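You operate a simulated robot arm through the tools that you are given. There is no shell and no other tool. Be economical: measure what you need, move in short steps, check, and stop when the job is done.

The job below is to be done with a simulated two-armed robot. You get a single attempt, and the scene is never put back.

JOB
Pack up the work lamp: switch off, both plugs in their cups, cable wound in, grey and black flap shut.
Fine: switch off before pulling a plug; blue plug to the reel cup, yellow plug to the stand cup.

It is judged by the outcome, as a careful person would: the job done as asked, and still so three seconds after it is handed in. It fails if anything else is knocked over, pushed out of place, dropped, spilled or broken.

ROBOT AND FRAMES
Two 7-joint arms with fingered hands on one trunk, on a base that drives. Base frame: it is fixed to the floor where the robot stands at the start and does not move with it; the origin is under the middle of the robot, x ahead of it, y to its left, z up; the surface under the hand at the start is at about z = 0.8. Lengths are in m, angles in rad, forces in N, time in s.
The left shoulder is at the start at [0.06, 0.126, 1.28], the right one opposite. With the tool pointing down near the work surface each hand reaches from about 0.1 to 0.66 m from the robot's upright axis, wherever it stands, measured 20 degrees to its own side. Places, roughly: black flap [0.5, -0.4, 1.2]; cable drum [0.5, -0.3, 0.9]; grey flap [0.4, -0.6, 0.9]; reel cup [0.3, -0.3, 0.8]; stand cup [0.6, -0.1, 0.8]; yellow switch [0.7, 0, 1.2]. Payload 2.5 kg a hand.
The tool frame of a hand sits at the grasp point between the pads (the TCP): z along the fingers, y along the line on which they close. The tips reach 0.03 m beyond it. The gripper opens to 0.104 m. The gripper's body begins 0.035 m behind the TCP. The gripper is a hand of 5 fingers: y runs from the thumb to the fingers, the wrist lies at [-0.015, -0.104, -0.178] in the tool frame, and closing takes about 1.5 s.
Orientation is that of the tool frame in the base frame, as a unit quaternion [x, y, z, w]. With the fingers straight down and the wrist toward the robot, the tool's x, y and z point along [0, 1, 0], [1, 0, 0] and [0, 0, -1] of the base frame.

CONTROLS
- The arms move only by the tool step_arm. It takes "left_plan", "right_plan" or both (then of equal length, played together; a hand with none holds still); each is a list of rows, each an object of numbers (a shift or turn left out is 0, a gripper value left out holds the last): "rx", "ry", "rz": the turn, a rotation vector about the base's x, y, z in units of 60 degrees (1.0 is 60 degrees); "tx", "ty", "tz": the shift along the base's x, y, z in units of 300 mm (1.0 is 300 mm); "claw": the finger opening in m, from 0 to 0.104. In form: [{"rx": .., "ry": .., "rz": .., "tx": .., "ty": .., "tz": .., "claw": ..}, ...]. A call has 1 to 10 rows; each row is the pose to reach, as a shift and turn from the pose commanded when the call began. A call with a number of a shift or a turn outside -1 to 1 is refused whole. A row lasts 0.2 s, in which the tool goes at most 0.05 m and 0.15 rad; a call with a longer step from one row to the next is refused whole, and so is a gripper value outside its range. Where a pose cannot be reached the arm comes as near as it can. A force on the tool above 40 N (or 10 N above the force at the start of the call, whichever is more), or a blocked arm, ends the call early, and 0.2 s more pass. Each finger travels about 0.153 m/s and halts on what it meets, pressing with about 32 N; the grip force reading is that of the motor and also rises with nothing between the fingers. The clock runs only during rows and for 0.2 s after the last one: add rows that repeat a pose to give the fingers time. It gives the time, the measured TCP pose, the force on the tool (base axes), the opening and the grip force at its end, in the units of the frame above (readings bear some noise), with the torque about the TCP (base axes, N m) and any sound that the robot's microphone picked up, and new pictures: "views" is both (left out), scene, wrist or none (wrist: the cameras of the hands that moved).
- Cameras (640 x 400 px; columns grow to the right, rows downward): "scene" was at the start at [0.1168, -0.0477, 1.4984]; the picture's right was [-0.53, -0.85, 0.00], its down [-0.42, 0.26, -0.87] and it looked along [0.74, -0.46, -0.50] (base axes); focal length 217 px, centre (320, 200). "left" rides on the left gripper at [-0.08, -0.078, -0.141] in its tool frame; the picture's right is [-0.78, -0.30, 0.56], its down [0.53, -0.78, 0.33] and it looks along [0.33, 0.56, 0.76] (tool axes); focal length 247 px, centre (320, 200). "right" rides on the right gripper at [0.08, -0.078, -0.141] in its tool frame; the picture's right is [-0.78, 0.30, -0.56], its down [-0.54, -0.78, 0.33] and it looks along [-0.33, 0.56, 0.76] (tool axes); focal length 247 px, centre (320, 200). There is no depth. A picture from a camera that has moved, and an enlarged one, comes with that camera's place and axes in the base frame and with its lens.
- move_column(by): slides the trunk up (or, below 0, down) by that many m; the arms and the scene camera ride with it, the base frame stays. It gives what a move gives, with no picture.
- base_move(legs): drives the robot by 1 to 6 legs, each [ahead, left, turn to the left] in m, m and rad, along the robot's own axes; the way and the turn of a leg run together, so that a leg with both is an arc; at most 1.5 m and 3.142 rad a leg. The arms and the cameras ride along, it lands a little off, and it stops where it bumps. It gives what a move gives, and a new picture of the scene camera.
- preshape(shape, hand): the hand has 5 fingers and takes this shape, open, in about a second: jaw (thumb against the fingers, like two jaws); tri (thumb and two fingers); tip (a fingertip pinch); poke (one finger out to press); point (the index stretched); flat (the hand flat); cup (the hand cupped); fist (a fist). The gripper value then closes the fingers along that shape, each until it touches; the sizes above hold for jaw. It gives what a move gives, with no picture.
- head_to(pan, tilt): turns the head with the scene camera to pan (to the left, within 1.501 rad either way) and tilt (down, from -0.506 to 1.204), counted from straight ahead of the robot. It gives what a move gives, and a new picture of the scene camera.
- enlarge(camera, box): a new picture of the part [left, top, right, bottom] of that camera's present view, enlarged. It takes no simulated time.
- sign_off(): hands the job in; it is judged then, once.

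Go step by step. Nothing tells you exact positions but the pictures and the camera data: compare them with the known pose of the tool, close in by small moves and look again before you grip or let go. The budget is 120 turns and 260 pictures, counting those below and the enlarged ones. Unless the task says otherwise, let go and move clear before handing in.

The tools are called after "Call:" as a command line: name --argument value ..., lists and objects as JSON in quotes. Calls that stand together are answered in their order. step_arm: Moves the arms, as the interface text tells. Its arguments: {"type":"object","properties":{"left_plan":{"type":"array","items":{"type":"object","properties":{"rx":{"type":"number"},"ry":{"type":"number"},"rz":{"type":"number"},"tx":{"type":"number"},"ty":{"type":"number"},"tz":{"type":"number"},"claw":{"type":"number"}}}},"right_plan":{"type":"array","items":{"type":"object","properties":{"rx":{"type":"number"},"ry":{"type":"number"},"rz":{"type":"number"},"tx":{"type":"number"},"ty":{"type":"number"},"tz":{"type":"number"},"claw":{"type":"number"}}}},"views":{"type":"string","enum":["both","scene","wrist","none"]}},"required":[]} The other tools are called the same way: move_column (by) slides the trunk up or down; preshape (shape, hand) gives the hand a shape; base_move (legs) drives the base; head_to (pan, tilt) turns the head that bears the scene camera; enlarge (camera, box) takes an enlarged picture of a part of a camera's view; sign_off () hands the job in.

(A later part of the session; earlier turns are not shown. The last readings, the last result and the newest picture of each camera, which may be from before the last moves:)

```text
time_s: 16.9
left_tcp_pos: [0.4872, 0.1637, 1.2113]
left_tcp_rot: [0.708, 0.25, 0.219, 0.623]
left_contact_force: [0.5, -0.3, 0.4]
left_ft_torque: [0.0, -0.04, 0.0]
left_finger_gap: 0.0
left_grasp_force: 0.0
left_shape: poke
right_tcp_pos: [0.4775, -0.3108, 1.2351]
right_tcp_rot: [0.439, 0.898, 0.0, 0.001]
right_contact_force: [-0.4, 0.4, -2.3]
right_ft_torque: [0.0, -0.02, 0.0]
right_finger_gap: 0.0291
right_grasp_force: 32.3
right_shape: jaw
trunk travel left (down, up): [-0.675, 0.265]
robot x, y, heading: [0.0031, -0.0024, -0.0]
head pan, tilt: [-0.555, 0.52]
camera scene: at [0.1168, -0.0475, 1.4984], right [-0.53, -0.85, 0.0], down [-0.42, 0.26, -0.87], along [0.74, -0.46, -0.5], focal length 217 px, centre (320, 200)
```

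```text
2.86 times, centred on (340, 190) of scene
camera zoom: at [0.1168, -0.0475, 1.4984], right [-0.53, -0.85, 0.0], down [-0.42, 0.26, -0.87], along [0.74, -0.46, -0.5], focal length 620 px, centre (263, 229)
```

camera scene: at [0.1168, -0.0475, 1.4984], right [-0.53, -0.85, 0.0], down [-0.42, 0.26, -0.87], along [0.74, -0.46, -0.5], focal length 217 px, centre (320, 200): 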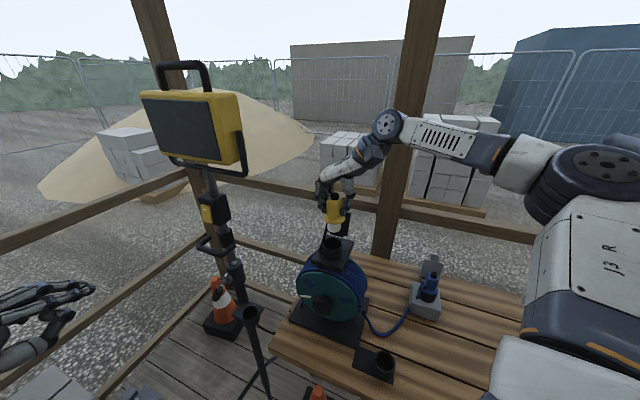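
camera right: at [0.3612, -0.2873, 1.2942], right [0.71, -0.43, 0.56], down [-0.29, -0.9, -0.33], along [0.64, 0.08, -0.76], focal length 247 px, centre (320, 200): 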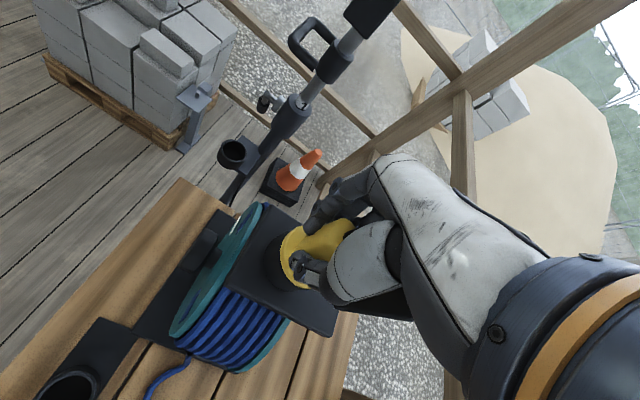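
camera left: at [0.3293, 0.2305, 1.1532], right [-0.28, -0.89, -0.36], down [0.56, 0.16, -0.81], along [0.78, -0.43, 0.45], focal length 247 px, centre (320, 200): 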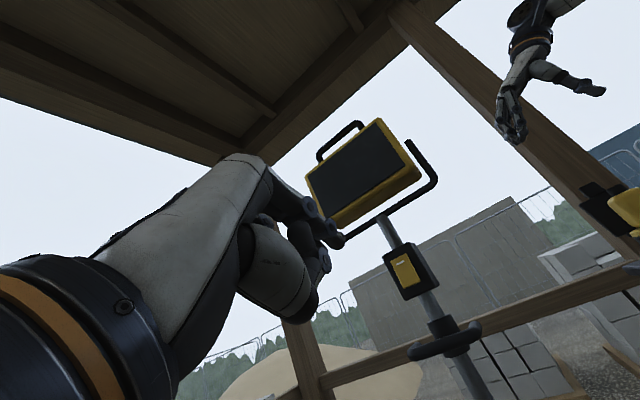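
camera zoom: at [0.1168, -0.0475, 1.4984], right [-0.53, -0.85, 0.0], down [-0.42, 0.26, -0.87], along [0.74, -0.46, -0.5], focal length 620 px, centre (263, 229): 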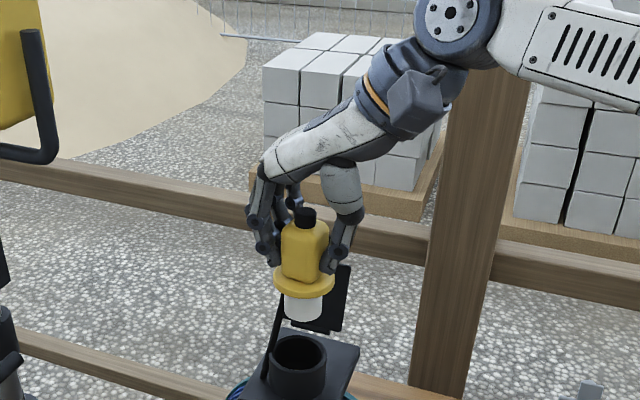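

The plug is free. To keep the forearm off the reel while reaching the stand cup, I'll lift a bit and shift the base 0.25 m to the left.

Call:
step_arm --right_plan '[{"tz": 0.1}, {"tz": 0.15}]' --views "none"

Call:
base_move --legs '[[0, 0.25, 0]]'

```text
time_s: 17.5
left_tcp_pos: [0.4874, 0.1617, 1.2112]
left_tcp_rot: [0.708, 0.251, 0.22, 0.622]
left_contact_force: [0.4, -0.3, -0.5]
left_ft_torque: [-0.01, 0.01, -0.01]
left_finger_gap: 0.0
left_grasp_force: 0.1
left_shape: poke
right_tcp_pos: [0.4772, -0.3121, 1.278]
right_tcp_rot: [0.439, 0.898, -0.001, 0.0]
right_contact_force: [0.2, 0.6, -2.4]
right_ft_torque: [0.0, 0.02, -0.02]
right_finger_gap: 0.029
right_grasp_force: 32.2
right_shape: jaw
trunk travel left (down, up): [-0.675, 0.265]
robot x, y, heading: [-0.0017, 0.0024, -0.003]
head pan, tilt: [-0.555, 0.52]
```

```text
time_s: 19.3
left_tcp_pos: [0.4875, 0.4109, 1.2113]
left_tcp_rot: [0.708, 0.251, 0.219, 0.622]
left_contact_force: [0.2, 0.5, -0.4]
left_ft_torque: [0.0, -0.01, -0.01]
left_finger_gap: 0.0
left_grasp_force: 0.0
left_shape: poke
right_tcp_pos: [0.4772, -0.0628, 1.2782]
right_tcp_rot: [0.44, 0.898, 0.0, 0.0]
right_contact_force: [-0.2, 0.8, -1.7]
right_ft_torque: [0.01, 0.0, 0.03]
right_finger_gap: 0.0288
right_grasp_force: 31.5
right_shape: jaw
trunk travel left (down, up): [-0.675, 0.265]
robot x, y, heading: [-0.0011, 0.2494, -0.002]
head pan, tilt: [-0.555, 0.52]
camera scene: at [0.117, 0.2009, 1.4984], right [-0.53, -0.85, 0.0], down [-0.42, 0.26, -0.87], along [0.74, -0.46, -0.5], focal length 217 px, centre (320, 200)
```

scene: 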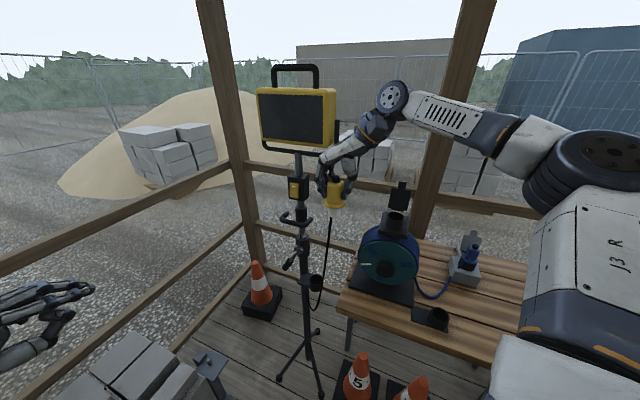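

Call:
step_arm --right_plan '[{"tz": -0.15}, {"tz": -0.3}, {"tz": -0.45}, {"tz": -0.6}, {"tz": -0.75}, {"tz": -0.9}]'

Call:
enlarge --camera "scene" --box '[260, 170, 400, 310]'

Call:
enlarge --camera "right" --box '[160, 50, 420, 310]'

```text
time_s: 20.7
left_tcp_pos: [0.4874, 0.4101, 1.2105]
left_tcp_rot: [0.709, 0.25, 0.219, 0.623]
left_contact_force: [-0.6, 0.1, -0.1]
left_ft_torque: [0.01, -0.04, 0.02]
left_finger_gap: 0.0001
left_grasp_force: 0.1
left_shape: poke
right_tcp_pos: [0.4773, -0.0637, 1.0088]
right_tcp_rot: [0.44, 0.898, 0.001, 0.001]
right_contact_force: [-0.5, -0.1, -2.8]
right_ft_torque: [0.01, 0.01, -0.01]
right_finger_gap: 0.0287
right_grasp_force: 31.9
right_shape: jaw
trunk travel left (down, up): [-0.675, 0.265]
robot x, y, heading: [-0.0007, 0.2474, 0.003]
head pan, tilt: [-0.555, 0.52]
camera scene: at [0.1175, 0.2002, 1.4984], right [-0.53, -0.85, 0.0], down [-0.42, 0.26, -0.87], along [0.74, -0.46, -0.5], focal length 217 px, centre (320, 200)
camera right: at [0.3662, -0.0466, 1.1492], right [0.71, -0.43, 0.56], down [-0.29, -0.9, -0.33], along [0.64, 0.08, -0.76], focal length 247 px, centre (320, 200)
```

scene: 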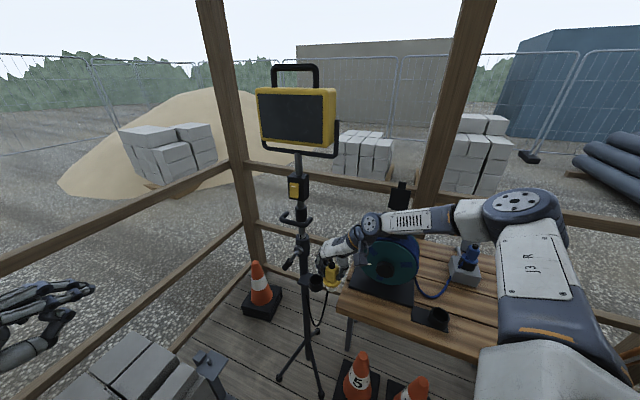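
right: 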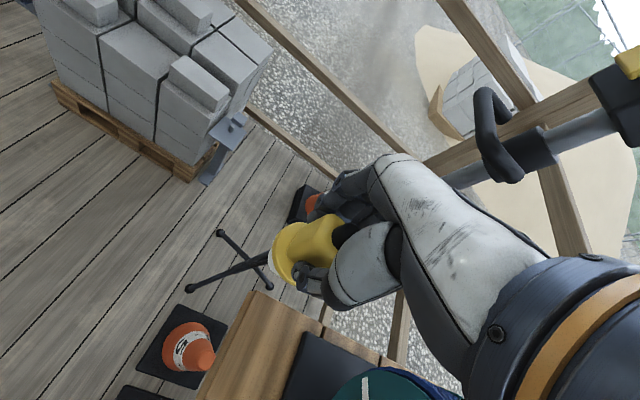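

```text
2.86 times, centred on (330, 240) of scene
camera zoom: at [0.1175, 0.2002, 1.4984], right [-0.53, -0.85, 0.0], down [-0.42, 0.26, -0.87], along [0.74, -0.46, -0.5], focal length 620 px, centre (291, 86)
```

zoom: 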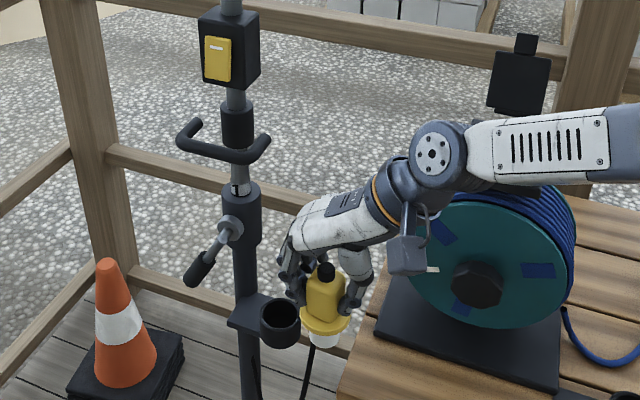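

```text
1.54 times, centred on (290, 180) of right
camera zoom: at [0.3662, -0.0466, 1.1492], right [0.71, -0.43, 0.56], down [-0.29, -0.9, -0.33], along [0.64, 0.08, -0.76], focal length 380 px, centre (366, 231)
```

zoom: 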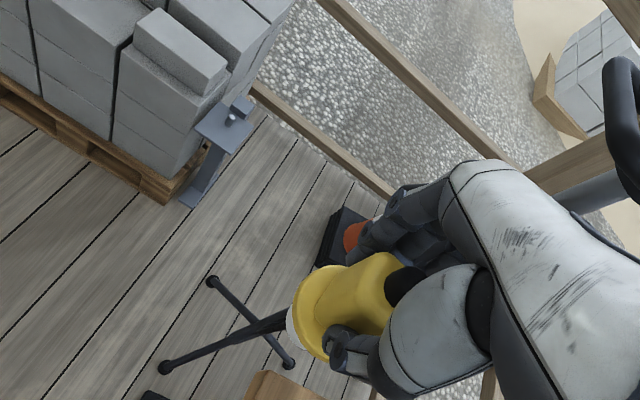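

The view shows the cup at about [0.599, -0.080, 0.836], clear of the pole and its lever. I'll carry the plug above the cup.

Call:
step_arm --right_plan '[{"tx": 0.1, "ty": -0.013, "tz": -0.04}, {"tx": 0.2, "ty": -0.027, "tz": -0.08}, {"tx": 0.3, "ty": -0.04, "tz": -0.12}, {"tx": 0.404, "ty": -0.054, "tz": -0.15}, {"tx": 0.404, "ty": -0.054, "tz": -0.18}]'

Call:
enlarge --camera "scene" --box '[270, 210, 370, 310]'

Call:
enlarge --camera "right" --box '[200, 150, 400, 350]'

```text
time_s: 21.9
left_tcp_pos: [0.4864, 0.4114, 1.2109]
left_tcp_rot: [0.708, 0.25, 0.219, 0.623]
left_contact_force: [-0.1, 0.4, 0.3]
left_ft_torque: [-0.01, 0.02, 0.05]
left_finger_gap: 0.0001
left_grasp_force: 0.0
left_shape: poke
right_tcp_pos: [0.5262, -0.062, 1.017]
right_tcp_rot: [0.44, 0.898, 0.0, 0.0]
right_contact_force: [0.5, -0.4, -1.2]
right_ft_torque: [0.03, -0.02, 0.0]
right_finger_gap: 0.0291
right_grasp_force: 31.8
right_shape: jaw
right hand out of reach, approached as far as the arm can: row 1, 2, 3, 4, 5
trunk travel left (down, up): [-0.675, 0.265]
robot x, y, heading: [0.0027, 0.2486, -0.001]
head pan, tilt: [-0.555, 0.52]
camera scene: at [0.1172, 0.2003, 1.4984], right [-0.53, -0.85, 0.0], down [-0.42, 0.26, -0.87], along [0.74, -0.46, -0.5], focal length 217 px, centre (320, 200)
camera right: at [0.4141, -0.0453, 1.158], right [0.71, -0.43, 0.56], down [-0.29, -0.9, -0.33], along [0.64, 0.08, -0.76], focal length 247 px, centre (320, 200)
```

scene: 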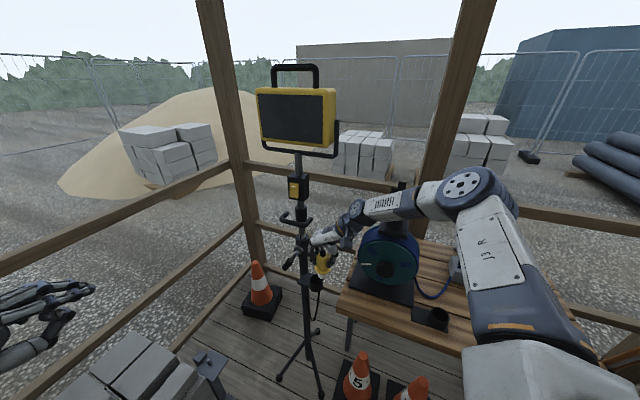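
right: 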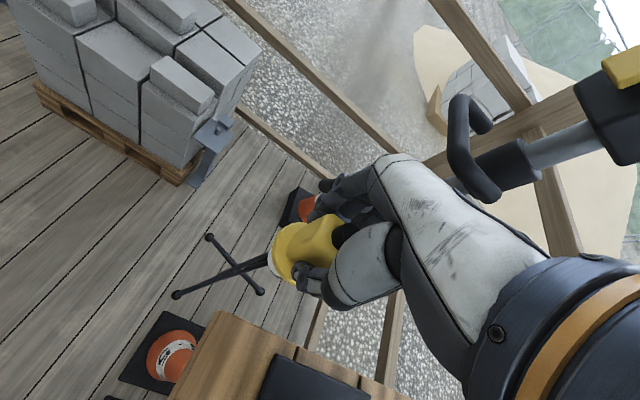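

```text
4.00 times, centred on (320, 260) of scene
camera zoom: at [0.1172, 0.2003, 1.4984], right [-0.53, -0.85, 0.0], down [-0.42, 0.26, -0.87], along [0.74, -0.46, -0.5], focal length 868 px, centre (320, -40)
```

zoom: 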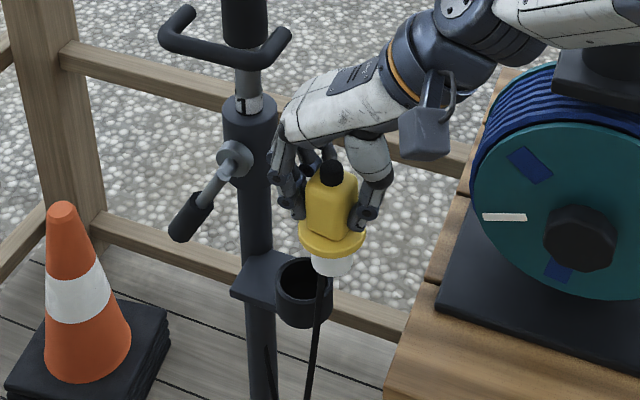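

```text
2.00 times, centred on (300, 250) of right
camera zoom: at [0.4141, -0.0453, 1.158], right [0.71, -0.43, 0.56], down [-0.29, -0.9, -0.33], along [0.64, 0.08, -0.76], focal length 494 px, centre (360, 100)
```

zoom: 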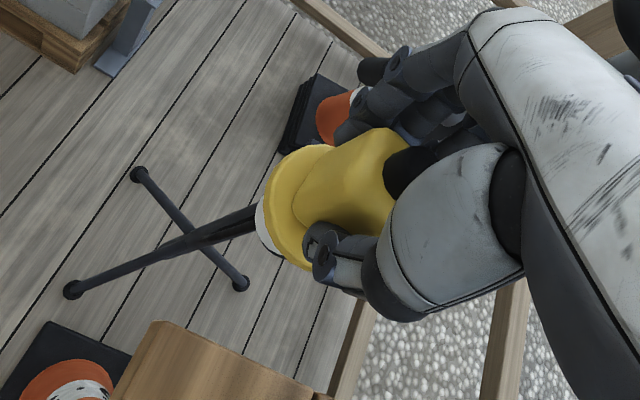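

The reach is short from here. I'll pull the hand back and left, turn it a little, then bring the base back 0.12 m to the right and slightly ahead.

Call:
step_arm --right_plan '[{"tx": -0.05, "ty": 0.09, "rz": -0.1}, {"tx": -0.1, "ty": 0.18, "rz": -0.2}, {"tx": -0.15, "ty": 0.27, "rz": -0.3}, {"tx": -0.2, "ty": 0.36, "rz": -0.4}]' --views "none"

Call:
base_move --legs '[[0.03, -0.12, 0]]'

```text
time_s: 22.9
left_tcp_pos: [0.4857, 0.4106, 1.2118]
left_tcp_rot: [0.708, 0.251, 0.22, 0.622]
left_contact_force: [0.1, 0.1, 0.2]
left_ft_torque: [-0.02, 0.01, -0.02]
left_finger_gap: 0.0
left_grasp_force: 0.1
left_shape: poke
right_tcp_pos: [0.459, 0.0056, 1.0107]
right_tcp_rot: [0.615, 0.789, 0.009, -0.002]
right_contact_force: [0.1, 0.3, -1.7]
right_ft_torque: [0.03, 0.0, -0.01]
right_finger_gap: 0.0288
right_grasp_force: 32.1
right_shape: jaw
right hand out of reach, approached as far as the arm can: row 3, 4
trunk travel left (down, up): [-0.675, 0.265]
robot x, y, heading: [0.0032, 0.2473, -0.002]
head pan, tilt: [-0.555, 0.52]
```

```text
time_s: 24.2
left_tcp_pos: [0.5168, 0.29, 1.2109]
left_tcp_rot: [0.708, 0.252, 0.221, 0.621]
left_contact_force: [0.0, 0.0, -0.3]
left_ft_torque: [0.03, -0.01, -0.03]
left_finger_gap: 0.0
left_grasp_force: 0.0
left_shape: poke
right_tcp_pos: [0.4874, -0.1137, 1.01]
right_tcp_rot: [0.613, 0.79, 0.008, -0.003]
right_contact_force: [0.7, 0.3, -2.2]
right_ft_torque: [0.01, -0.01, -0.01]
right_finger_gap: 0.0287
right_grasp_force: 32.2
right_shape: jaw
trunk travel left (down, up): [-0.675, 0.265]
robot x, y, heading: [0.0241, 0.1268, 0.0]
head pan, tilt: [-0.555, 0.52]
camera scene: at [0.1472, 0.0791, 1.4983], right [-0.53, -0.85, 0.0], down [-0.42, 0.26, -0.87], along [0.74, -0.46, -0.5], focal length 217 px, centre (320, 200)
```

scene: 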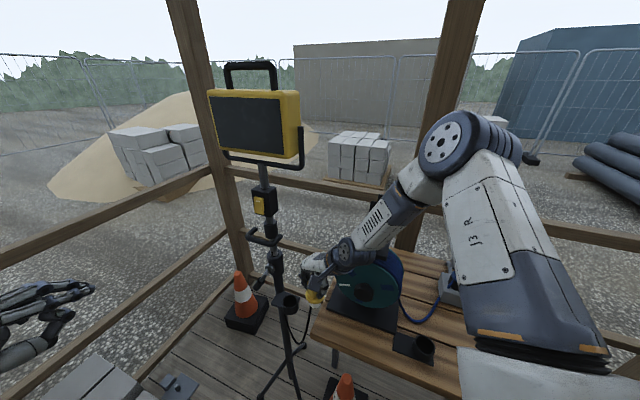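

Call:
step_arm --right_plan '[{"tx": 0.08, "ty": 0.06, "tz": -0.04}, {"tx": 0.16, "ty": 0.112, "tz": -0.08}, {"tx": 0.24, "ty": 0.112, "tz": -0.12}, {"tx": 0.32, "ty": 0.112, "tz": -0.16}, {"tx": 0.372, "ty": 0.112, "tz": -0.183}]'

Call:
enlarge --camera "scene" --box '[240, 220, 360, 340]'

```text
time_s: 25.4
left_tcp_pos: [0.5169, 0.2917, 1.2108]
left_tcp_rot: [0.708, 0.252, 0.22, 0.622]
left_contact_force: [-0.7, 0.0, 0.7]
left_ft_torque: [0.03, 0.02, 0.0]
left_finger_gap: 0.0
left_grasp_force: 0.0
left_shape: poke
right_tcp_pos: [0.5629, -0.1201, 0.9715]
right_tcp_rot: [0.613, 0.79, 0.011, -0.003]
right_contact_force: [-0.4, -0.5, -0.9]
right_ft_torque: [0.01, -0.04, 0.02]
right_finger_gap: 0.0289
right_grasp_force: 32.0
right_shape: jaw
right hand out of reach, approached as far as the arm can: row 1, 2, 3, 4, 5
trunk travel left (down, up): [-0.675, 0.265]
robot x, y, heading: [0.0303, 0.1281, 0.001]
head pan, tilt: [-0.555, 0.52]
camera scene: at [0.1472, 0.0801, 1.4984], right [-0.53, -0.85, 0.0], down [-0.42, 0.26, -0.87], along [0.74, -0.46, -0.5], focal length 217 px, centre (320, 200)
camera right: at [0.4655, -0.064, 1.1141], right [0.48, -0.69, 0.55], down [-0.62, -0.71, -0.35], along [0.63, -0.17, -0.76], focal length 247 px, centre (320, 200)
```

scene: 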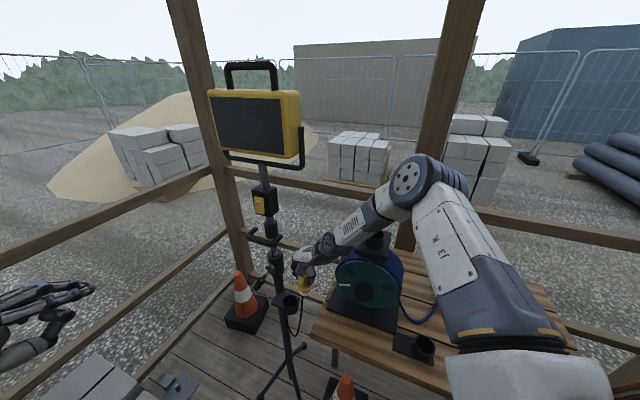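
right: 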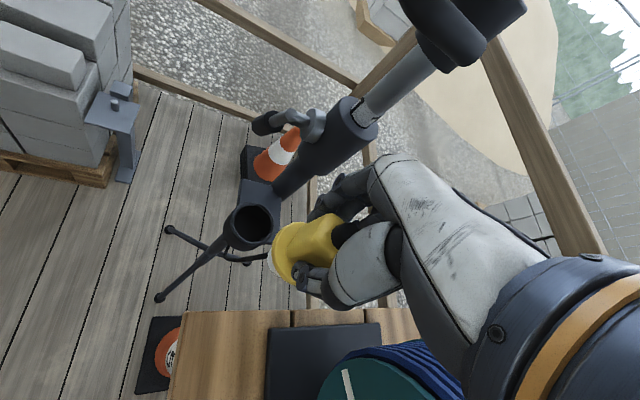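

```text
3.33 times, centred on (300, 280) of scene
camera zoom: at [0.1472, 0.0801, 1.4984], right [-0.53, -0.85, 0.0], down [-0.42, 0.26, -0.87], along [0.74, -0.46, -0.5], focal length 723 px, centre (387, -67)
```

zoom: 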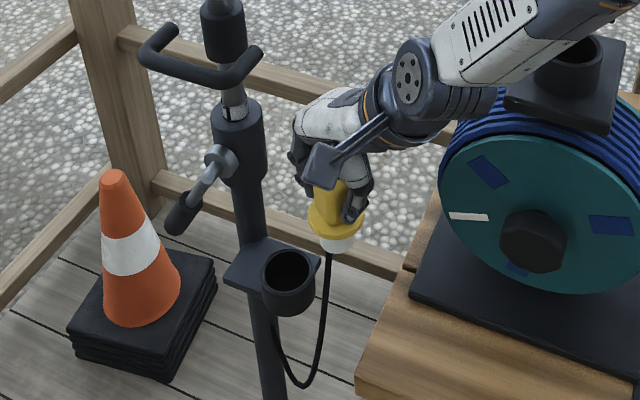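

Call:
step_arm --right_plan '[{"tx": -0.12, "ty": 0.01, "tz": 0.03}, {"tx": -0.24, "ty": 0.02, "tz": 0.06}, {"tx": -0.36, "ty": 0.03, "tz": 0.1}, {"tx": -0.46, "ty": 0.04, "tz": 0.12}]' --views "none"

Call:
base_move --legs '[[0.1, 0.0, 0]]'

```text
time_s: 26.4
left_tcp_pos: [0.5162, 0.2897, 1.2116]
left_tcp_rot: [0.708, 0.251, 0.22, 0.623]
left_contact_force: [0.0, 0.6, -0.2]
left_ft_torque: [0.0, 0.0, 0.01]
left_finger_gap: 0.0003
left_grasp_force: 0.0
left_shape: poke
right_tcp_pos: [0.4243, -0.108, 1.008]
right_tcp_rot: [0.613, 0.79, 0.008, -0.003]
right_contact_force: [0.6, 0.7, -0.9]
right_ft_torque: [-0.02, 0.02, 0.0]
right_finger_gap: 0.029
right_grasp_force: 32.1
right_shape: jaw
trunk travel left (down, up): [-0.675, 0.265]
robot x, y, heading: [0.0363, 0.1314, -0.0]
head pan, tilt: [-0.555, 0.52]
```

```text
time_s: 27.5
left_tcp_pos: [0.6173, 0.2908, 1.2104]
left_tcp_rot: [0.708, 0.252, 0.22, 0.622]
left_contact_force: [-0.1, 0.2, 0.3]
left_ft_torque: [0.02, -0.03, 0.0]
left_finger_gap: 0.0001
left_grasp_force: 0.2
left_shape: poke
right_tcp_pos: [0.5235, -0.1067, 1.0079]
right_tcp_rot: [0.613, 0.79, 0.008, -0.004]
right_contact_force: [0.4, 0.1, -2.1]
right_ft_torque: [-0.01, 0.01, 0.01]
right_finger_gap: 0.0287
right_grasp_force: 31.9
right_shape: jaw
trunk travel left (down, up): [-0.675, 0.265]
robot x, y, heading: [0.1282, 0.1263, -0.004]
head pan, tilt: [-0.555, 0.52]
camera scene: at [0.2468, 0.0802, 1.4983], right [-0.53, -0.85, 0.0], down [-0.42, 0.26, -0.87], along [0.74, -0.46, -0.5], focal length 217 px, centre (320, 200)
```

scene: 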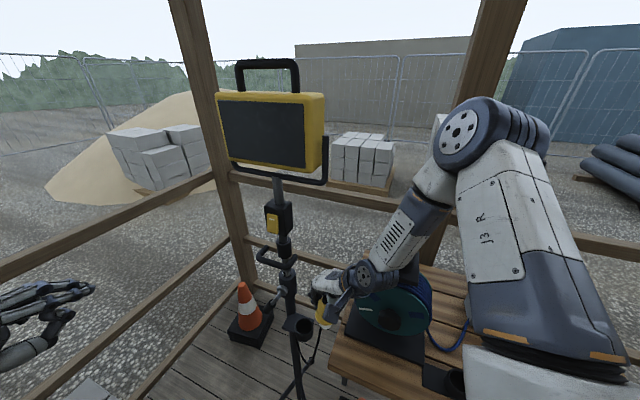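

Now I'll move the plug over the cup.

Call:
step_arm --right_plan '[{"tx": 0.08, "ty": 0.04, "tz": -0.04}, {"tx": 0.16, "ty": 0.08, "tz": -0.08}, {"tx": 0.25, "ty": 0.09, "tz": -0.12}, {"tx": 0.25, "ty": 0.09, "tz": -0.16}]'

Call:
enlarge --camera "scene" --box '[250, 240, 370, 360]'

Call:
enlarge --camera "right" --box '[200, 150, 400, 350]'

```text
time_s: 28.5
left_tcp_pos: [0.6152, 0.2906, 1.2123]
left_tcp_rot: [0.708, 0.251, 0.22, 0.622]
left_contact_force: [0.5, -0.4, 1.2]
left_ft_torque: [0.03, -0.04, 0.01]
left_finger_gap: 0.0001
left_grasp_force: 0.1
left_shape: poke
right_tcp_pos: [0.5942, -0.1005, 0.9576]
right_tcp_rot: [0.611, 0.791, 0.012, -0.004]
right_contact_force: [1.0, 0.2, -1.8]
right_ft_torque: [0.01, 0.0, 0.01]
right_finger_gap: 0.0287
right_grasp_force: 32.0
right_shape: jaw
right hand out of reach, approached as far as the arm can: row 2, 3, 4
trunk travel left (down, up): [-0.675, 0.265]
robot x, y, heading: [0.1258, 0.1296, 0.0]
head pan, tilt: [-0.555, 0.52]
camera scene: at [0.2457, 0.0802, 1.4984], right [-0.53, -0.85, 0.0], down [-0.42, 0.26, -0.87], along [0.74, -0.46, -0.5], focal length 217 px, centre (320, 200)
camera right: at [0.4973, -0.044, 1.0986], right [0.48, -0.69, 0.54], down [-0.61, -0.71, -0.35], along [0.63, -0.16, -0.76], focal length 247 px, centre (320, 200)
```

scene: 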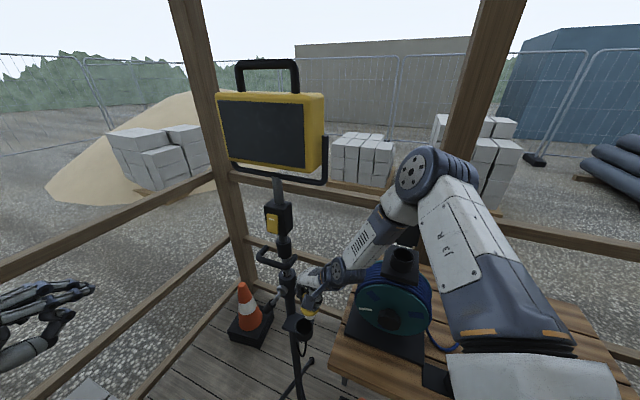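
right: 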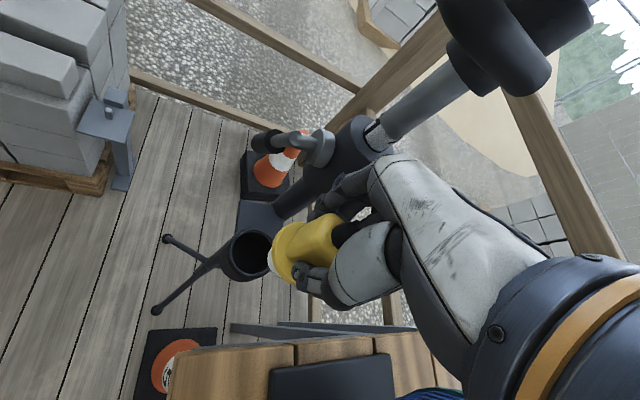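

```text
3.33 times, centred on (310, 300) of scene
camera zoom: at [0.2457, 0.0802, 1.4984], right [-0.53, -0.85, 0.0], down [-0.42, 0.26, -0.87], along [0.74, -0.46, -0.5], focal length 723 px, centre (353, -133)
```

zoom: 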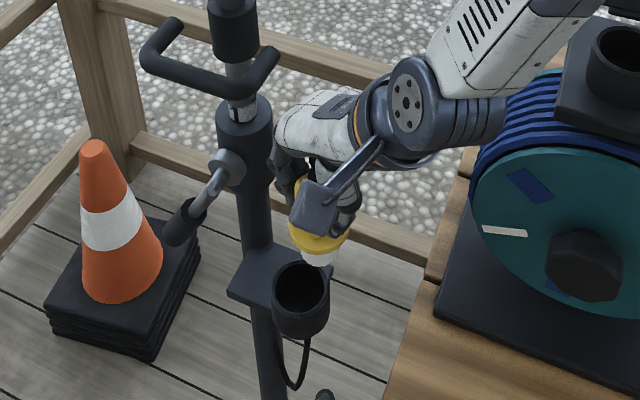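

```text
2.00 times, centred on (300, 250) of right
camera zoom: at [0.4973, -0.044, 1.0986], right [0.48, -0.69, 0.54], down [-0.61, -0.71, -0.35], along [0.63, -0.16, -0.76], focal length 494 px, centre (360, 100)
```

zoom: 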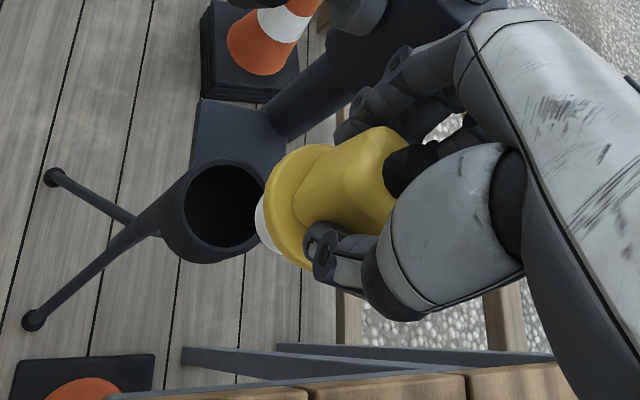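

Call:
step_arm --right_plan '[{"tx": -0.08}]' --views "none"

Call:
base_move --legs '[[0.0, 0.05, 0]]'

```text
time_s: 28.9
left_tcp_pos: [0.6159, 0.2924, 1.2115]
left_tcp_rot: [0.708, 0.251, 0.22, 0.622]
left_contact_force: [0.0, -0.2, 0.2]
left_ft_torque: [0.0, -0.02, -0.03]
left_finger_gap: 0.0
left_grasp_force: 0.0
left_shape: poke
right_tcp_pos: [0.5697, -0.1003, 0.9574]
right_tcp_rot: [0.613, 0.79, 0.008, -0.002]
right_contact_force: [-0.3, -0.4, -2.4]
right_ft_torque: [0.01, -0.01, -0.02]
right_finger_gap: 0.0288
right_grasp_force: 31.7
right_shape: jaw
trunk travel left (down, up): [-0.675, 0.265]
robot x, y, heading: [0.1273, 0.1261, -0.0]
head pan, tilt: [-0.555, 0.52]
```

```text
time_s: 29.9
left_tcp_pos: [0.6166, 0.3414, 1.2113]
left_tcp_rot: [0.708, 0.252, 0.22, 0.622]
left_contact_force: [-0.6, 1.5, 0.2]
left_ft_torque: [0.01, 0.01, -0.01]
left_finger_gap: 0.0002
left_grasp_force: 0.1
left_shape: poke
right_tcp_pos: [0.5703, -0.0491, 0.9577]
right_tcp_rot: [0.613, 0.79, 0.007, -0.003]
right_contact_force: [0.0, -0.9, -2.3]
right_ft_torque: [0.0, 0.01, -0.01]
right_finger_gap: 0.0285
right_grasp_force: 31.6
right_shape: jaw
trunk travel left (down, up): [-0.675, 0.265]
robot x, y, heading: [0.1313, 0.1787, -0.003]
head pan, tilt: [-0.555, 0.52]
camera scene: at [0.2459, 0.1315, 1.4985], right [-0.53, -0.85, 0.0], down [-0.42, 0.26, -0.87], along [0.74, -0.46, -0.5], focal length 217 px, centre (320, 200)
```

scene: 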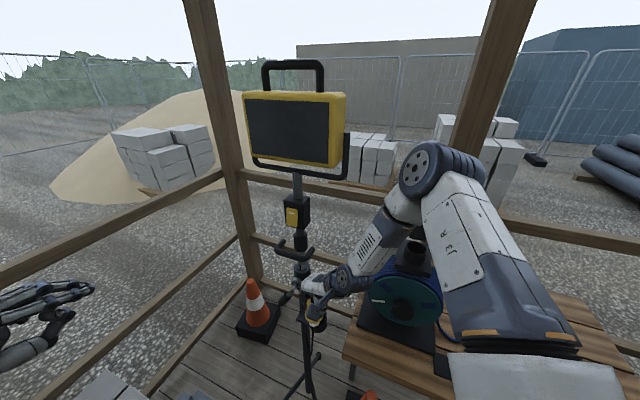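

Call:
step_arm --right_plan '[{"tx": 0.045, "ty": -0.055}, {"tx": 0.088, "ty": -0.103}, {"tx": 0.088, "ty": -0.103, "tz": -0.04}, {"tx": 0.088, "ty": -0.103, "tz": -0.065}]'

Call:
enlarge --camera "scene" --box '[270, 260, 370, 360]'

Call:
enlarge --camera "right" --box '[200, 150, 400, 350]'

```text
time_s: 30.9
left_tcp_pos: [0.6159, 0.3405, 1.2107]
left_tcp_rot: [0.708, 0.251, 0.219, 0.623]
left_contact_force: [0.5, -0.7, 0.7]
left_ft_torque: [0.02, 0.01, 0.02]
left_finger_gap: 0.0
left_grasp_force: 0.1
left_shape: poke
right_tcp_pos: [0.5974, -0.0802, 0.9378]
right_tcp_rot: [0.612, 0.791, 0.008, -0.004]
right_contact_force: [-1.0, 1.1, -1.2]
right_ft_torque: [-0.02, 0.01, 0.01]
right_finger_gap: 0.0285
right_grasp_force: 32.0
right_shape: jaw
trunk travel left (down, up): [-0.675, 0.265]
robot x, y, heading: [0.1304, 0.1785, -0.001]
head pan, tilt: [-0.555, 0.52]
camera scene: at [0.2459, 0.1301, 1.4984], right [-0.53, -0.85, 0.0], down [-0.42, 0.26, -0.87], along [0.74, -0.46, -0.5], focal length 217 px, centre (320, 200)
camera right: at [0.5002, -0.0235, 1.0795], right [0.48, -0.69, 0.55], down [-0.62, -0.71, -0.35], along [0.62, -0.17, -0.76], focal length 247 px, centre (320, 200)
```

scene: 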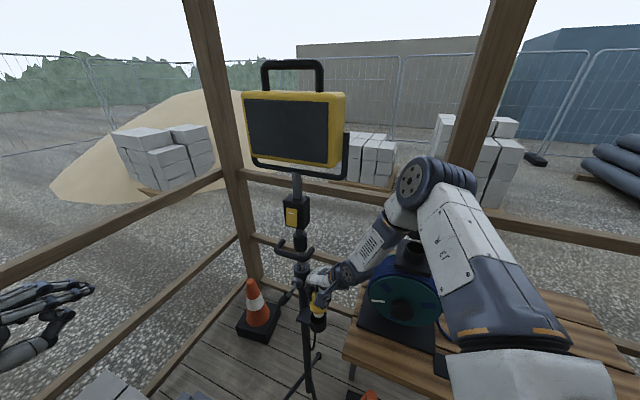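
right: 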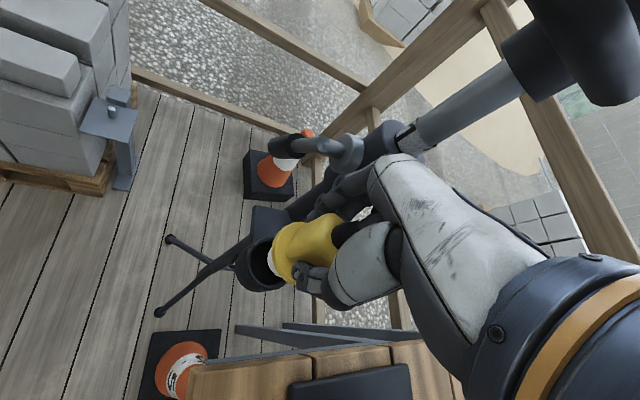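

```text
4.00 times, centred on (320, 310) of scene
camera zoom: at [0.2459, 0.1301, 1.4984], right [-0.53, -0.85, 0.0], down [-0.42, 0.26, -0.87], along [0.74, -0.46, -0.5], focal length 868 px, centre (320, -240)
```

zoom: 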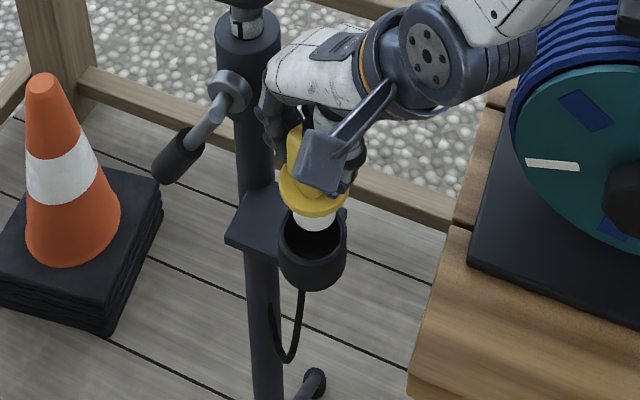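

```text
2.00 times, centred on (300, 250) of right
camera zoom: at [0.5002, -0.0235, 1.0795], right [0.48, -0.69, 0.55], down [-0.62, -0.71, -0.35], along [0.62, -0.17, -0.76], focal length 494 px, centre (360, 100)
```

zoom: 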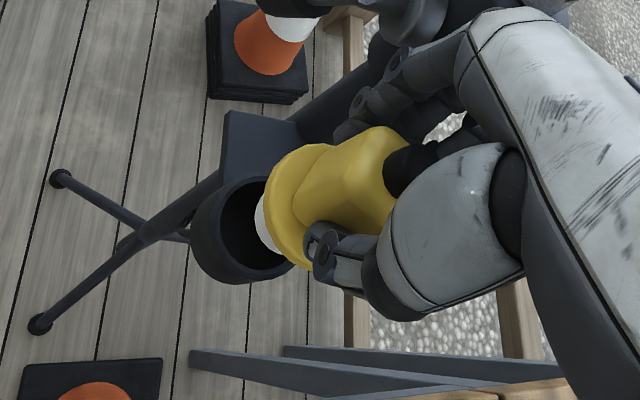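

Call:
step_arm --right_plan '[{"tx": -0.01, "ty": 0.007}, {"tx": -0.01, "ty": 0.007, "tz": -0.04}, {"tx": -0.01, "ty": 0.007, "tz": -0.08}, {"tx": -0.01, "ty": 0.007, "tz": -0.11}]'

Call:
enlarge --camera "scene" --box '[270, 260, 370, 360]'

Call:
enlarge --camera "right" --box '[200, 150, 400, 350]'

```text
time_s: 31.9
left_tcp_pos: [0.6163, 0.3419, 1.2115]
left_tcp_rot: [0.708, 0.251, 0.221, 0.622]
left_contact_force: [-0.4, -1.2, -0.6]
left_ft_torque: [0.02, 0.01, 0.02]
left_finger_gap: 0.0001
left_grasp_force: 0.1
left_shape: poke
right_tcp_pos: [0.5884, -0.0791, 0.9296]
right_tcp_rot: [0.613, 0.79, 0.009, -0.004]
right_contact_force: [-0.9, 1.0, -2.3]
right_ft_torque: [0.0, 0.04, 0.0]
right_finger_gap: 0.0285
right_grasp_force: 31.5
right_shape: jaw
right hand out of reach, approached as far as the arm can: row 2, 3, 4
trunk travel left (down, up): [-0.675, 0.265]
robot x, y, heading: [0.132, 0.1803, 0.001]
head pan, tilt: [-0.555, 0.52]
camera scene: at [0.2459, 0.1301, 1.4984], right [-0.53, -0.85, 0.0], down [-0.42, 0.26, -0.87], along [0.74, -0.46, -0.5], focal length 217 px, centre (320, 200)
camera right: at [0.4914, -0.0233, 1.0718], right [0.48, -0.69, 0.55], down [-0.62, -0.71, -0.35], along [0.62, -0.17, -0.76], focal length 247 px, centre (320, 200)
```

scene: 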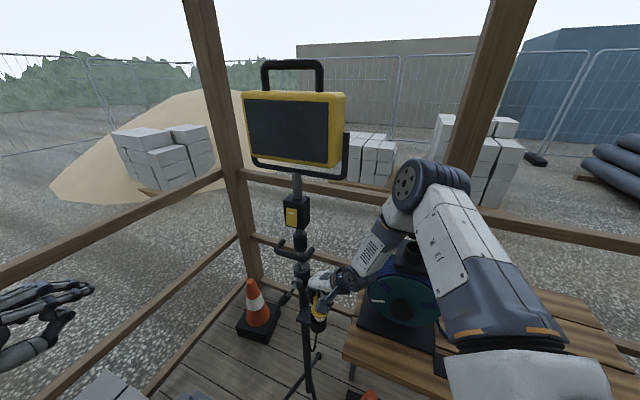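
right: 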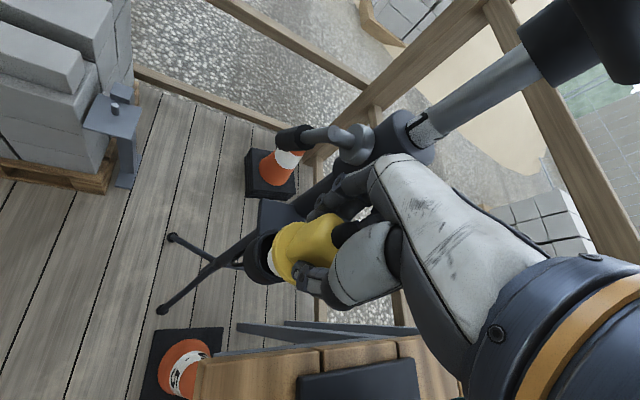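

```text
4.00 times, centred on (320, 310) of scene
camera zoom: at [0.2459, 0.1301, 1.4984], right [-0.53, -0.85, 0.0], down [-0.42, 0.26, -0.87], along [0.74, -0.46, -0.5], focal length 868 px, centre (320, -240)
```

zoom: 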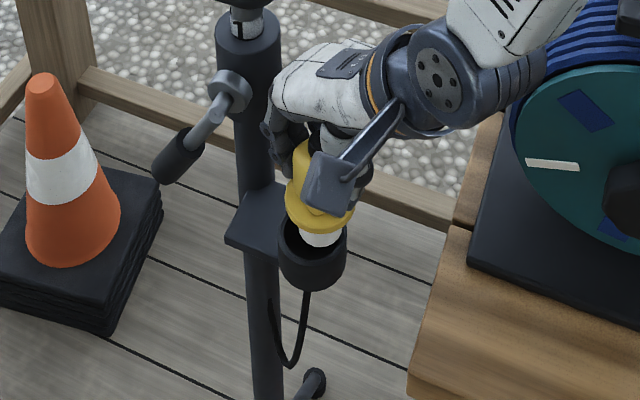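

```text
2.00 times, centred on (300, 250) of right
camera zoom: at [0.4914, -0.0233, 1.0718], right [0.48, -0.69, 0.55], down [-0.62, -0.71, -0.35], along [0.62, -0.17, -0.76], focal length 494 px, centre (360, 100)
```

zoom: 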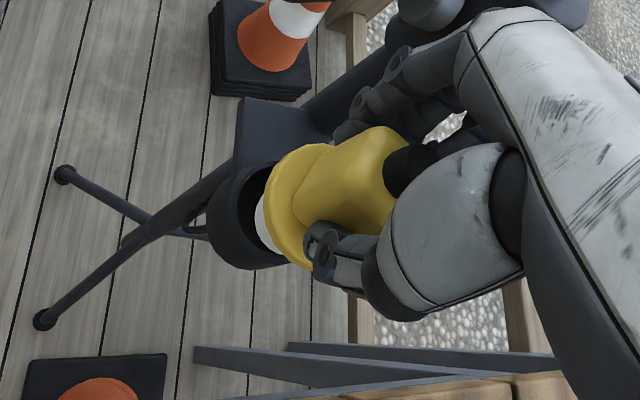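

The arm runs out of reach downward at this trunk height. I'll recentre, then use the trunk to lower the plug.

Call:
step_arm --right_plan '[{"tz": 0.03}, {"tx": 0.02, "tz": 0.05}]' --views "none"

Call:
enlarge --camera "scene" --box '[280, 270, 350, 340]'

Call:
enlarge --camera "right" --box '[220, 180, 360, 320]'

```text
time_s: 32.5
left_tcp_pos: [0.6162, 0.3409, 1.2108]
left_tcp_rot: [0.708, 0.251, 0.22, 0.623]
left_contact_force: [-0.5, -0.5, -0.8]
left_ft_torque: [-0.03, 0.01, 0.0]
left_finger_gap: 0.0
left_grasp_force: 0.0
left_shape: poke
right_tcp_pos: [0.5947, -0.0807, 0.9452]
right_tcp_rot: [0.613, 0.79, 0.008, -0.003]
right_contact_force: [0.8, -0.2, -1.3]
right_ft_torque: [0.0, 0.02, -0.03]
right_finger_gap: 0.0285
right_grasp_force: 32.2
right_shape: jaw
trunk travel left (down, up): [-0.675, 0.265]
robot x, y, heading: [0.1295, 0.1762, 0.003]
head pan, tilt: [-0.555, 0.52]
```

```text
5.71 times, centred on (315, 305) of scene
camera zoom: at [0.246, 0.1301, 1.4984], right [-0.53, -0.85, 0.0], down [-0.42, 0.26, -0.87], along [0.74, -0.46, -0.5], focal length 1240 px, centre (349, -400)
```

zoom: 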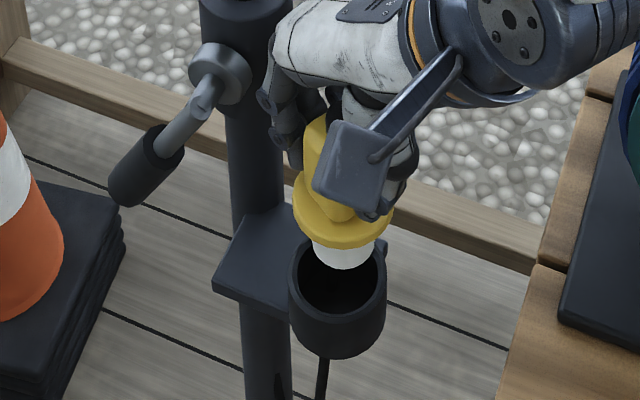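

```text
2.86 times, centred on (290, 250) of right
camera zoom: at [0.4975, -0.0235, 1.0869], right [0.48, -0.69, 0.55], down [-0.62, -0.71, -0.35], along [0.62, -0.17, -0.76], focal length 706 px, centre (406, 57)
```

zoom: 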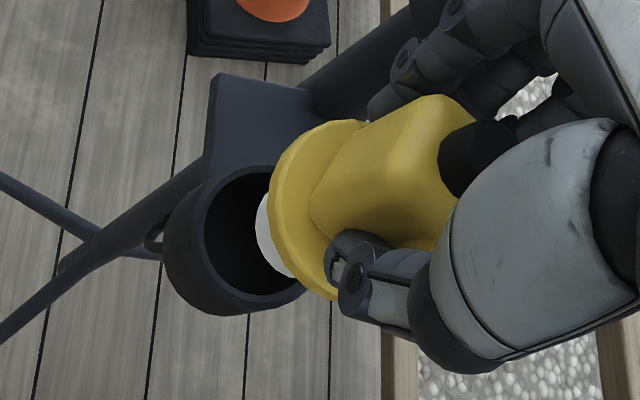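

Call:
step_arm --right_plan '[{"ty": 0.01}]' --views "none"

Call:
move_column --by -0.03

Call:
enlarge --camera "scene" --box '[280, 270, 350, 340]'

Call:
enlarge --camera "right" --box '[220, 180, 360, 320]'

```text
time_s: 32.9
left_tcp_pos: [0.6153, 0.3414, 1.2108]
left_tcp_rot: [0.708, 0.251, 0.22, 0.622]
left_contact_force: [-0.2, 0.2, 0.1]
left_ft_torque: [0.01, 0.01, -0.02]
left_finger_gap: 0.0
left_grasp_force: 0.1
left_shape: poke
right_tcp_pos: [0.5937, -0.0772, 0.9454]
right_tcp_rot: [0.613, 0.79, 0.007, -0.004]
right_contact_force: [-0.3, -0.6, -1.9]
right_ft_torque: [-0.03, -0.01, 0.0]
right_finger_gap: 0.0285
right_grasp_force: 32.5
right_shape: jaw
trunk travel left (down, up): [-0.675, 0.265]
robot x, y, heading: [0.1282, 0.1795, -0.004]
head pan, tilt: [-0.555, 0.52]
```

```text
time_s: 33.6
left_tcp_pos: [0.616, 0.341, 1.1811]
left_tcp_rot: [0.708, 0.251, 0.22, 0.622]
left_contact_force: [-0.3, -0.5, -0.2]
left_ft_torque: [0.01, 0.02, -0.03]
left_finger_gap: 0.0
left_grasp_force: 0.0
left_shape: poke
right_tcp_pos: [0.5936, -0.0765, 0.9163]
right_tcp_rot: [0.613, 0.79, 0.008, -0.003]
right_contact_force: [0.9, -0.2, -2.8]
right_ft_torque: [0.02, -0.01, 0.0]
right_finger_gap: 0.0287
right_grasp_force: 32.2
right_shape: jaw
trunk travel left (down, up): [-0.645, 0.295]
robot x, y, heading: [0.1349, 0.1799, 0.0]
head pan, tilt: [-0.555, 0.52]
```

```text
5.71 times, centred on (315, 305) of scene
camera zoom: at [0.2457, 0.1301, 1.4684], right [-0.53, -0.85, 0.0], down [-0.42, 0.26, -0.87], along [0.74, -0.46, -0.5], focal length 1240 px, centre (349, -400)
```

zoom: 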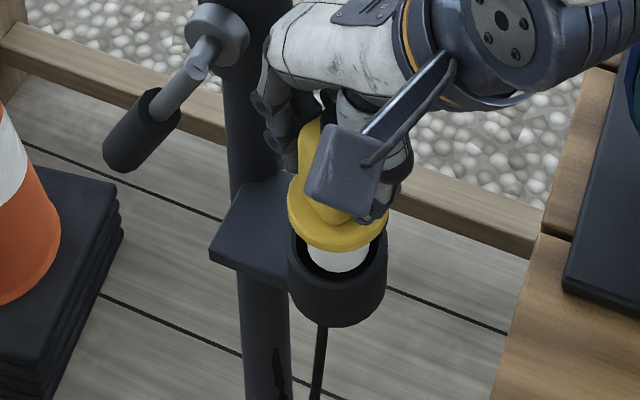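

```text
2.86 times, centred on (290, 250) of right
camera zoom: at [0.4973, -0.0204, 1.0567], right [0.48, -0.69, 0.55], down [-0.62, -0.71, -0.35], along [0.63, -0.17, -0.76], focal length 706 px, centre (406, 57)
```

zoom: 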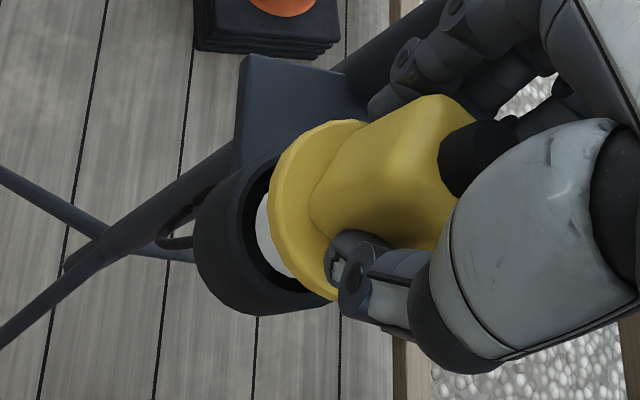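

Call:
move_column --by -0.012

Call:
enlarge --camera "scene" --box '[280, 270, 350, 340]'

Call:
enlarge --camera "right" --box '[220, 180, 360, 320]'

```text
time_s: 34.2
left_tcp_pos: [0.6159, 0.3409, 1.17]
left_tcp_rot: [0.707, 0.251, 0.22, 0.623]
left_contact_force: [-0.3, -0.3, -1.1]
left_ft_torque: [-0.01, 0.0, 0.03]
left_finger_gap: 0.0
left_grasp_force: 0.2
left_shape: poke
right_tcp_pos: [0.5931, -0.0773, 0.9027]
right_tcp_rot: [0.613, 0.79, 0.007, -0.003]
right_contact_force: [0.0, -0.6, -2.6]
right_ft_torque: [-0.01, 0.01, 0.01]
right_finger_gap: 0.0289
right_grasp_force: 31.8
right_shape: jaw
trunk travel left (down, up): [-0.633, 0.307]
robot x, y, heading: [0.124, 0.1807, 0.001]
head pan, tilt: [-0.555, 0.52]
```

```text
5.71 times, centred on (315, 305) of scene
camera zoom: at [0.2457, 0.1301, 1.4564], right [-0.53, -0.85, 0.0], down [-0.42, 0.26, -0.87], along [0.74, -0.46, -0.5], focal length 1240 px, centre (349, -400)
```

zoom: 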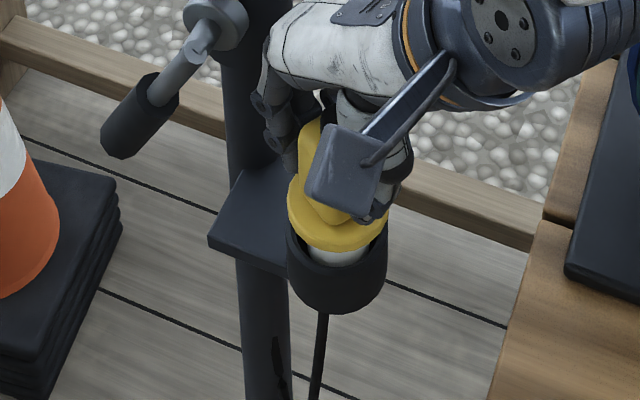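

```text
2.86 times, centred on (290, 250) of right
camera zoom: at [0.4973, -0.0204, 1.0447], right [0.48, -0.69, 0.55], down [-0.62, -0.71, -0.35], along [0.63, -0.17, -0.76], focal length 706 px, centre (406, 57)
```

zoom: 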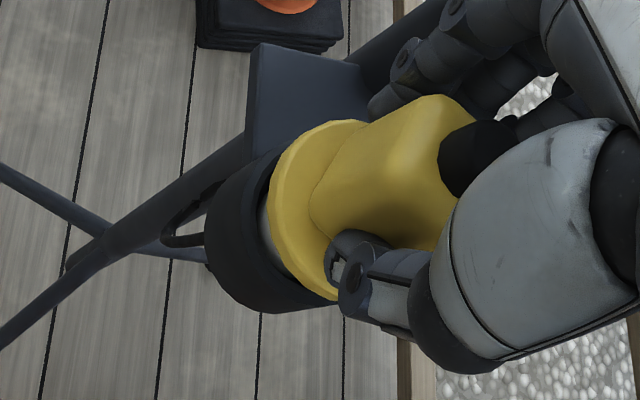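

The plug is entering without contact, so I'll continue down.

Call:
move_column --by -0.012

Call:
move_column --by -0.008

Call:
enlarge --camera "scene" --box '[280, 260, 350, 330]'

Call:
enlarge --camera "right" --box '[220, 180, 360, 320]'

```text
time_s: 34.8
left_tcp_pos: [0.6159, 0.3409, 1.1561]
left_tcp_rot: [0.708, 0.252, 0.22, 0.622]
left_contact_force: [-0.7, 0.2, 0.2]
left_ft_torque: [0.01, 0.0, 0.05]
left_finger_gap: 0.0001
left_grasp_force: 0.0
left_shape: poke
right_tcp_pos: [0.594, -0.0784, 0.8911]
right_tcp_rot: [0.613, 0.79, 0.008, -0.003]
right_contact_force: [0.5, 0.6, -1.1]
right_ft_torque: [-0.03, -0.02, 0.0]
right_finger_gap: 0.0285
right_grasp_force: 32.3
right_shape: jaw
trunk travel left (down, up): [-0.621, 0.319]
robot x, y, heading: [0.129, 0.178, 0.005]
head pan, tilt: [-0.555, 0.52]
```

```text
time_s: 35.4
left_tcp_pos: [0.6155, 0.3404, 1.1502]
left_tcp_rot: [0.708, 0.251, 0.22, 0.623]
left_contact_force: [0.7, 0.7, 0.6]
left_ft_torque: [0.01, -0.01, 0.01]
left_finger_gap: 0.0001
left_grasp_force: 0.1
left_shape: poke
right_tcp_pos: [0.5936, -0.077, 0.8843]
right_tcp_rot: [0.613, 0.79, 0.009, -0.002]
right_contact_force: [-1.1, -0.3, 4.3]
right_ft_torque: [-0.01, 0.0, -0.03]
right_finger_gap: 0.0288
right_grasp_force: 32.1
right_shape: jaw
trunk travel left (down, up): [-0.613, 0.327]
robot x, y, heading: [0.1282, 0.1778, 0.002]
head pan, tilt: [-0.555, 0.52]
```

```text
5.71 times, centred on (315, 295) of scene
camera zoom: at [0.2455, 0.1302, 1.4365], right [-0.53, -0.85, 0.0], down [-0.42, 0.26, -0.87], along [0.74, -0.46, -0.5], focal length 1240 px, centre (349, -343)
```

zoom: 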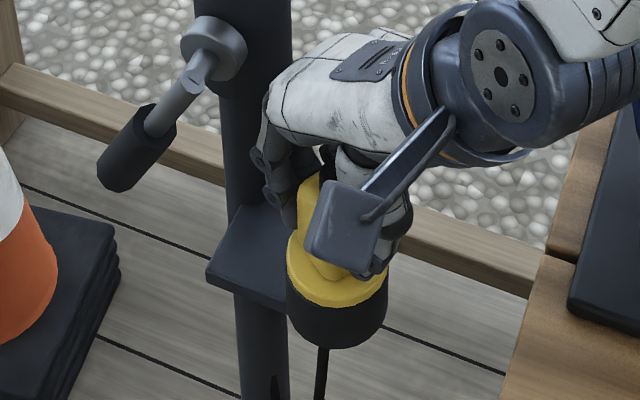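

```text
2.86 times, centred on (290, 250) of right
camera zoom: at [0.4975, -0.0202, 1.0252], right [0.48, -0.69, 0.55], down [-0.62, -0.71, -0.35], along [0.63, -0.17, -0.76], focal length 706 px, centre (406, 57)
```

zoom: 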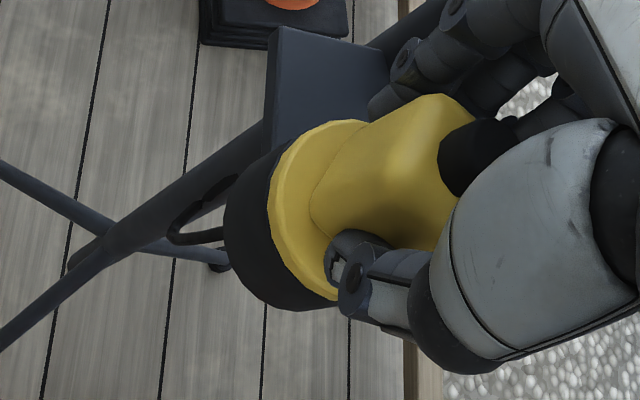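

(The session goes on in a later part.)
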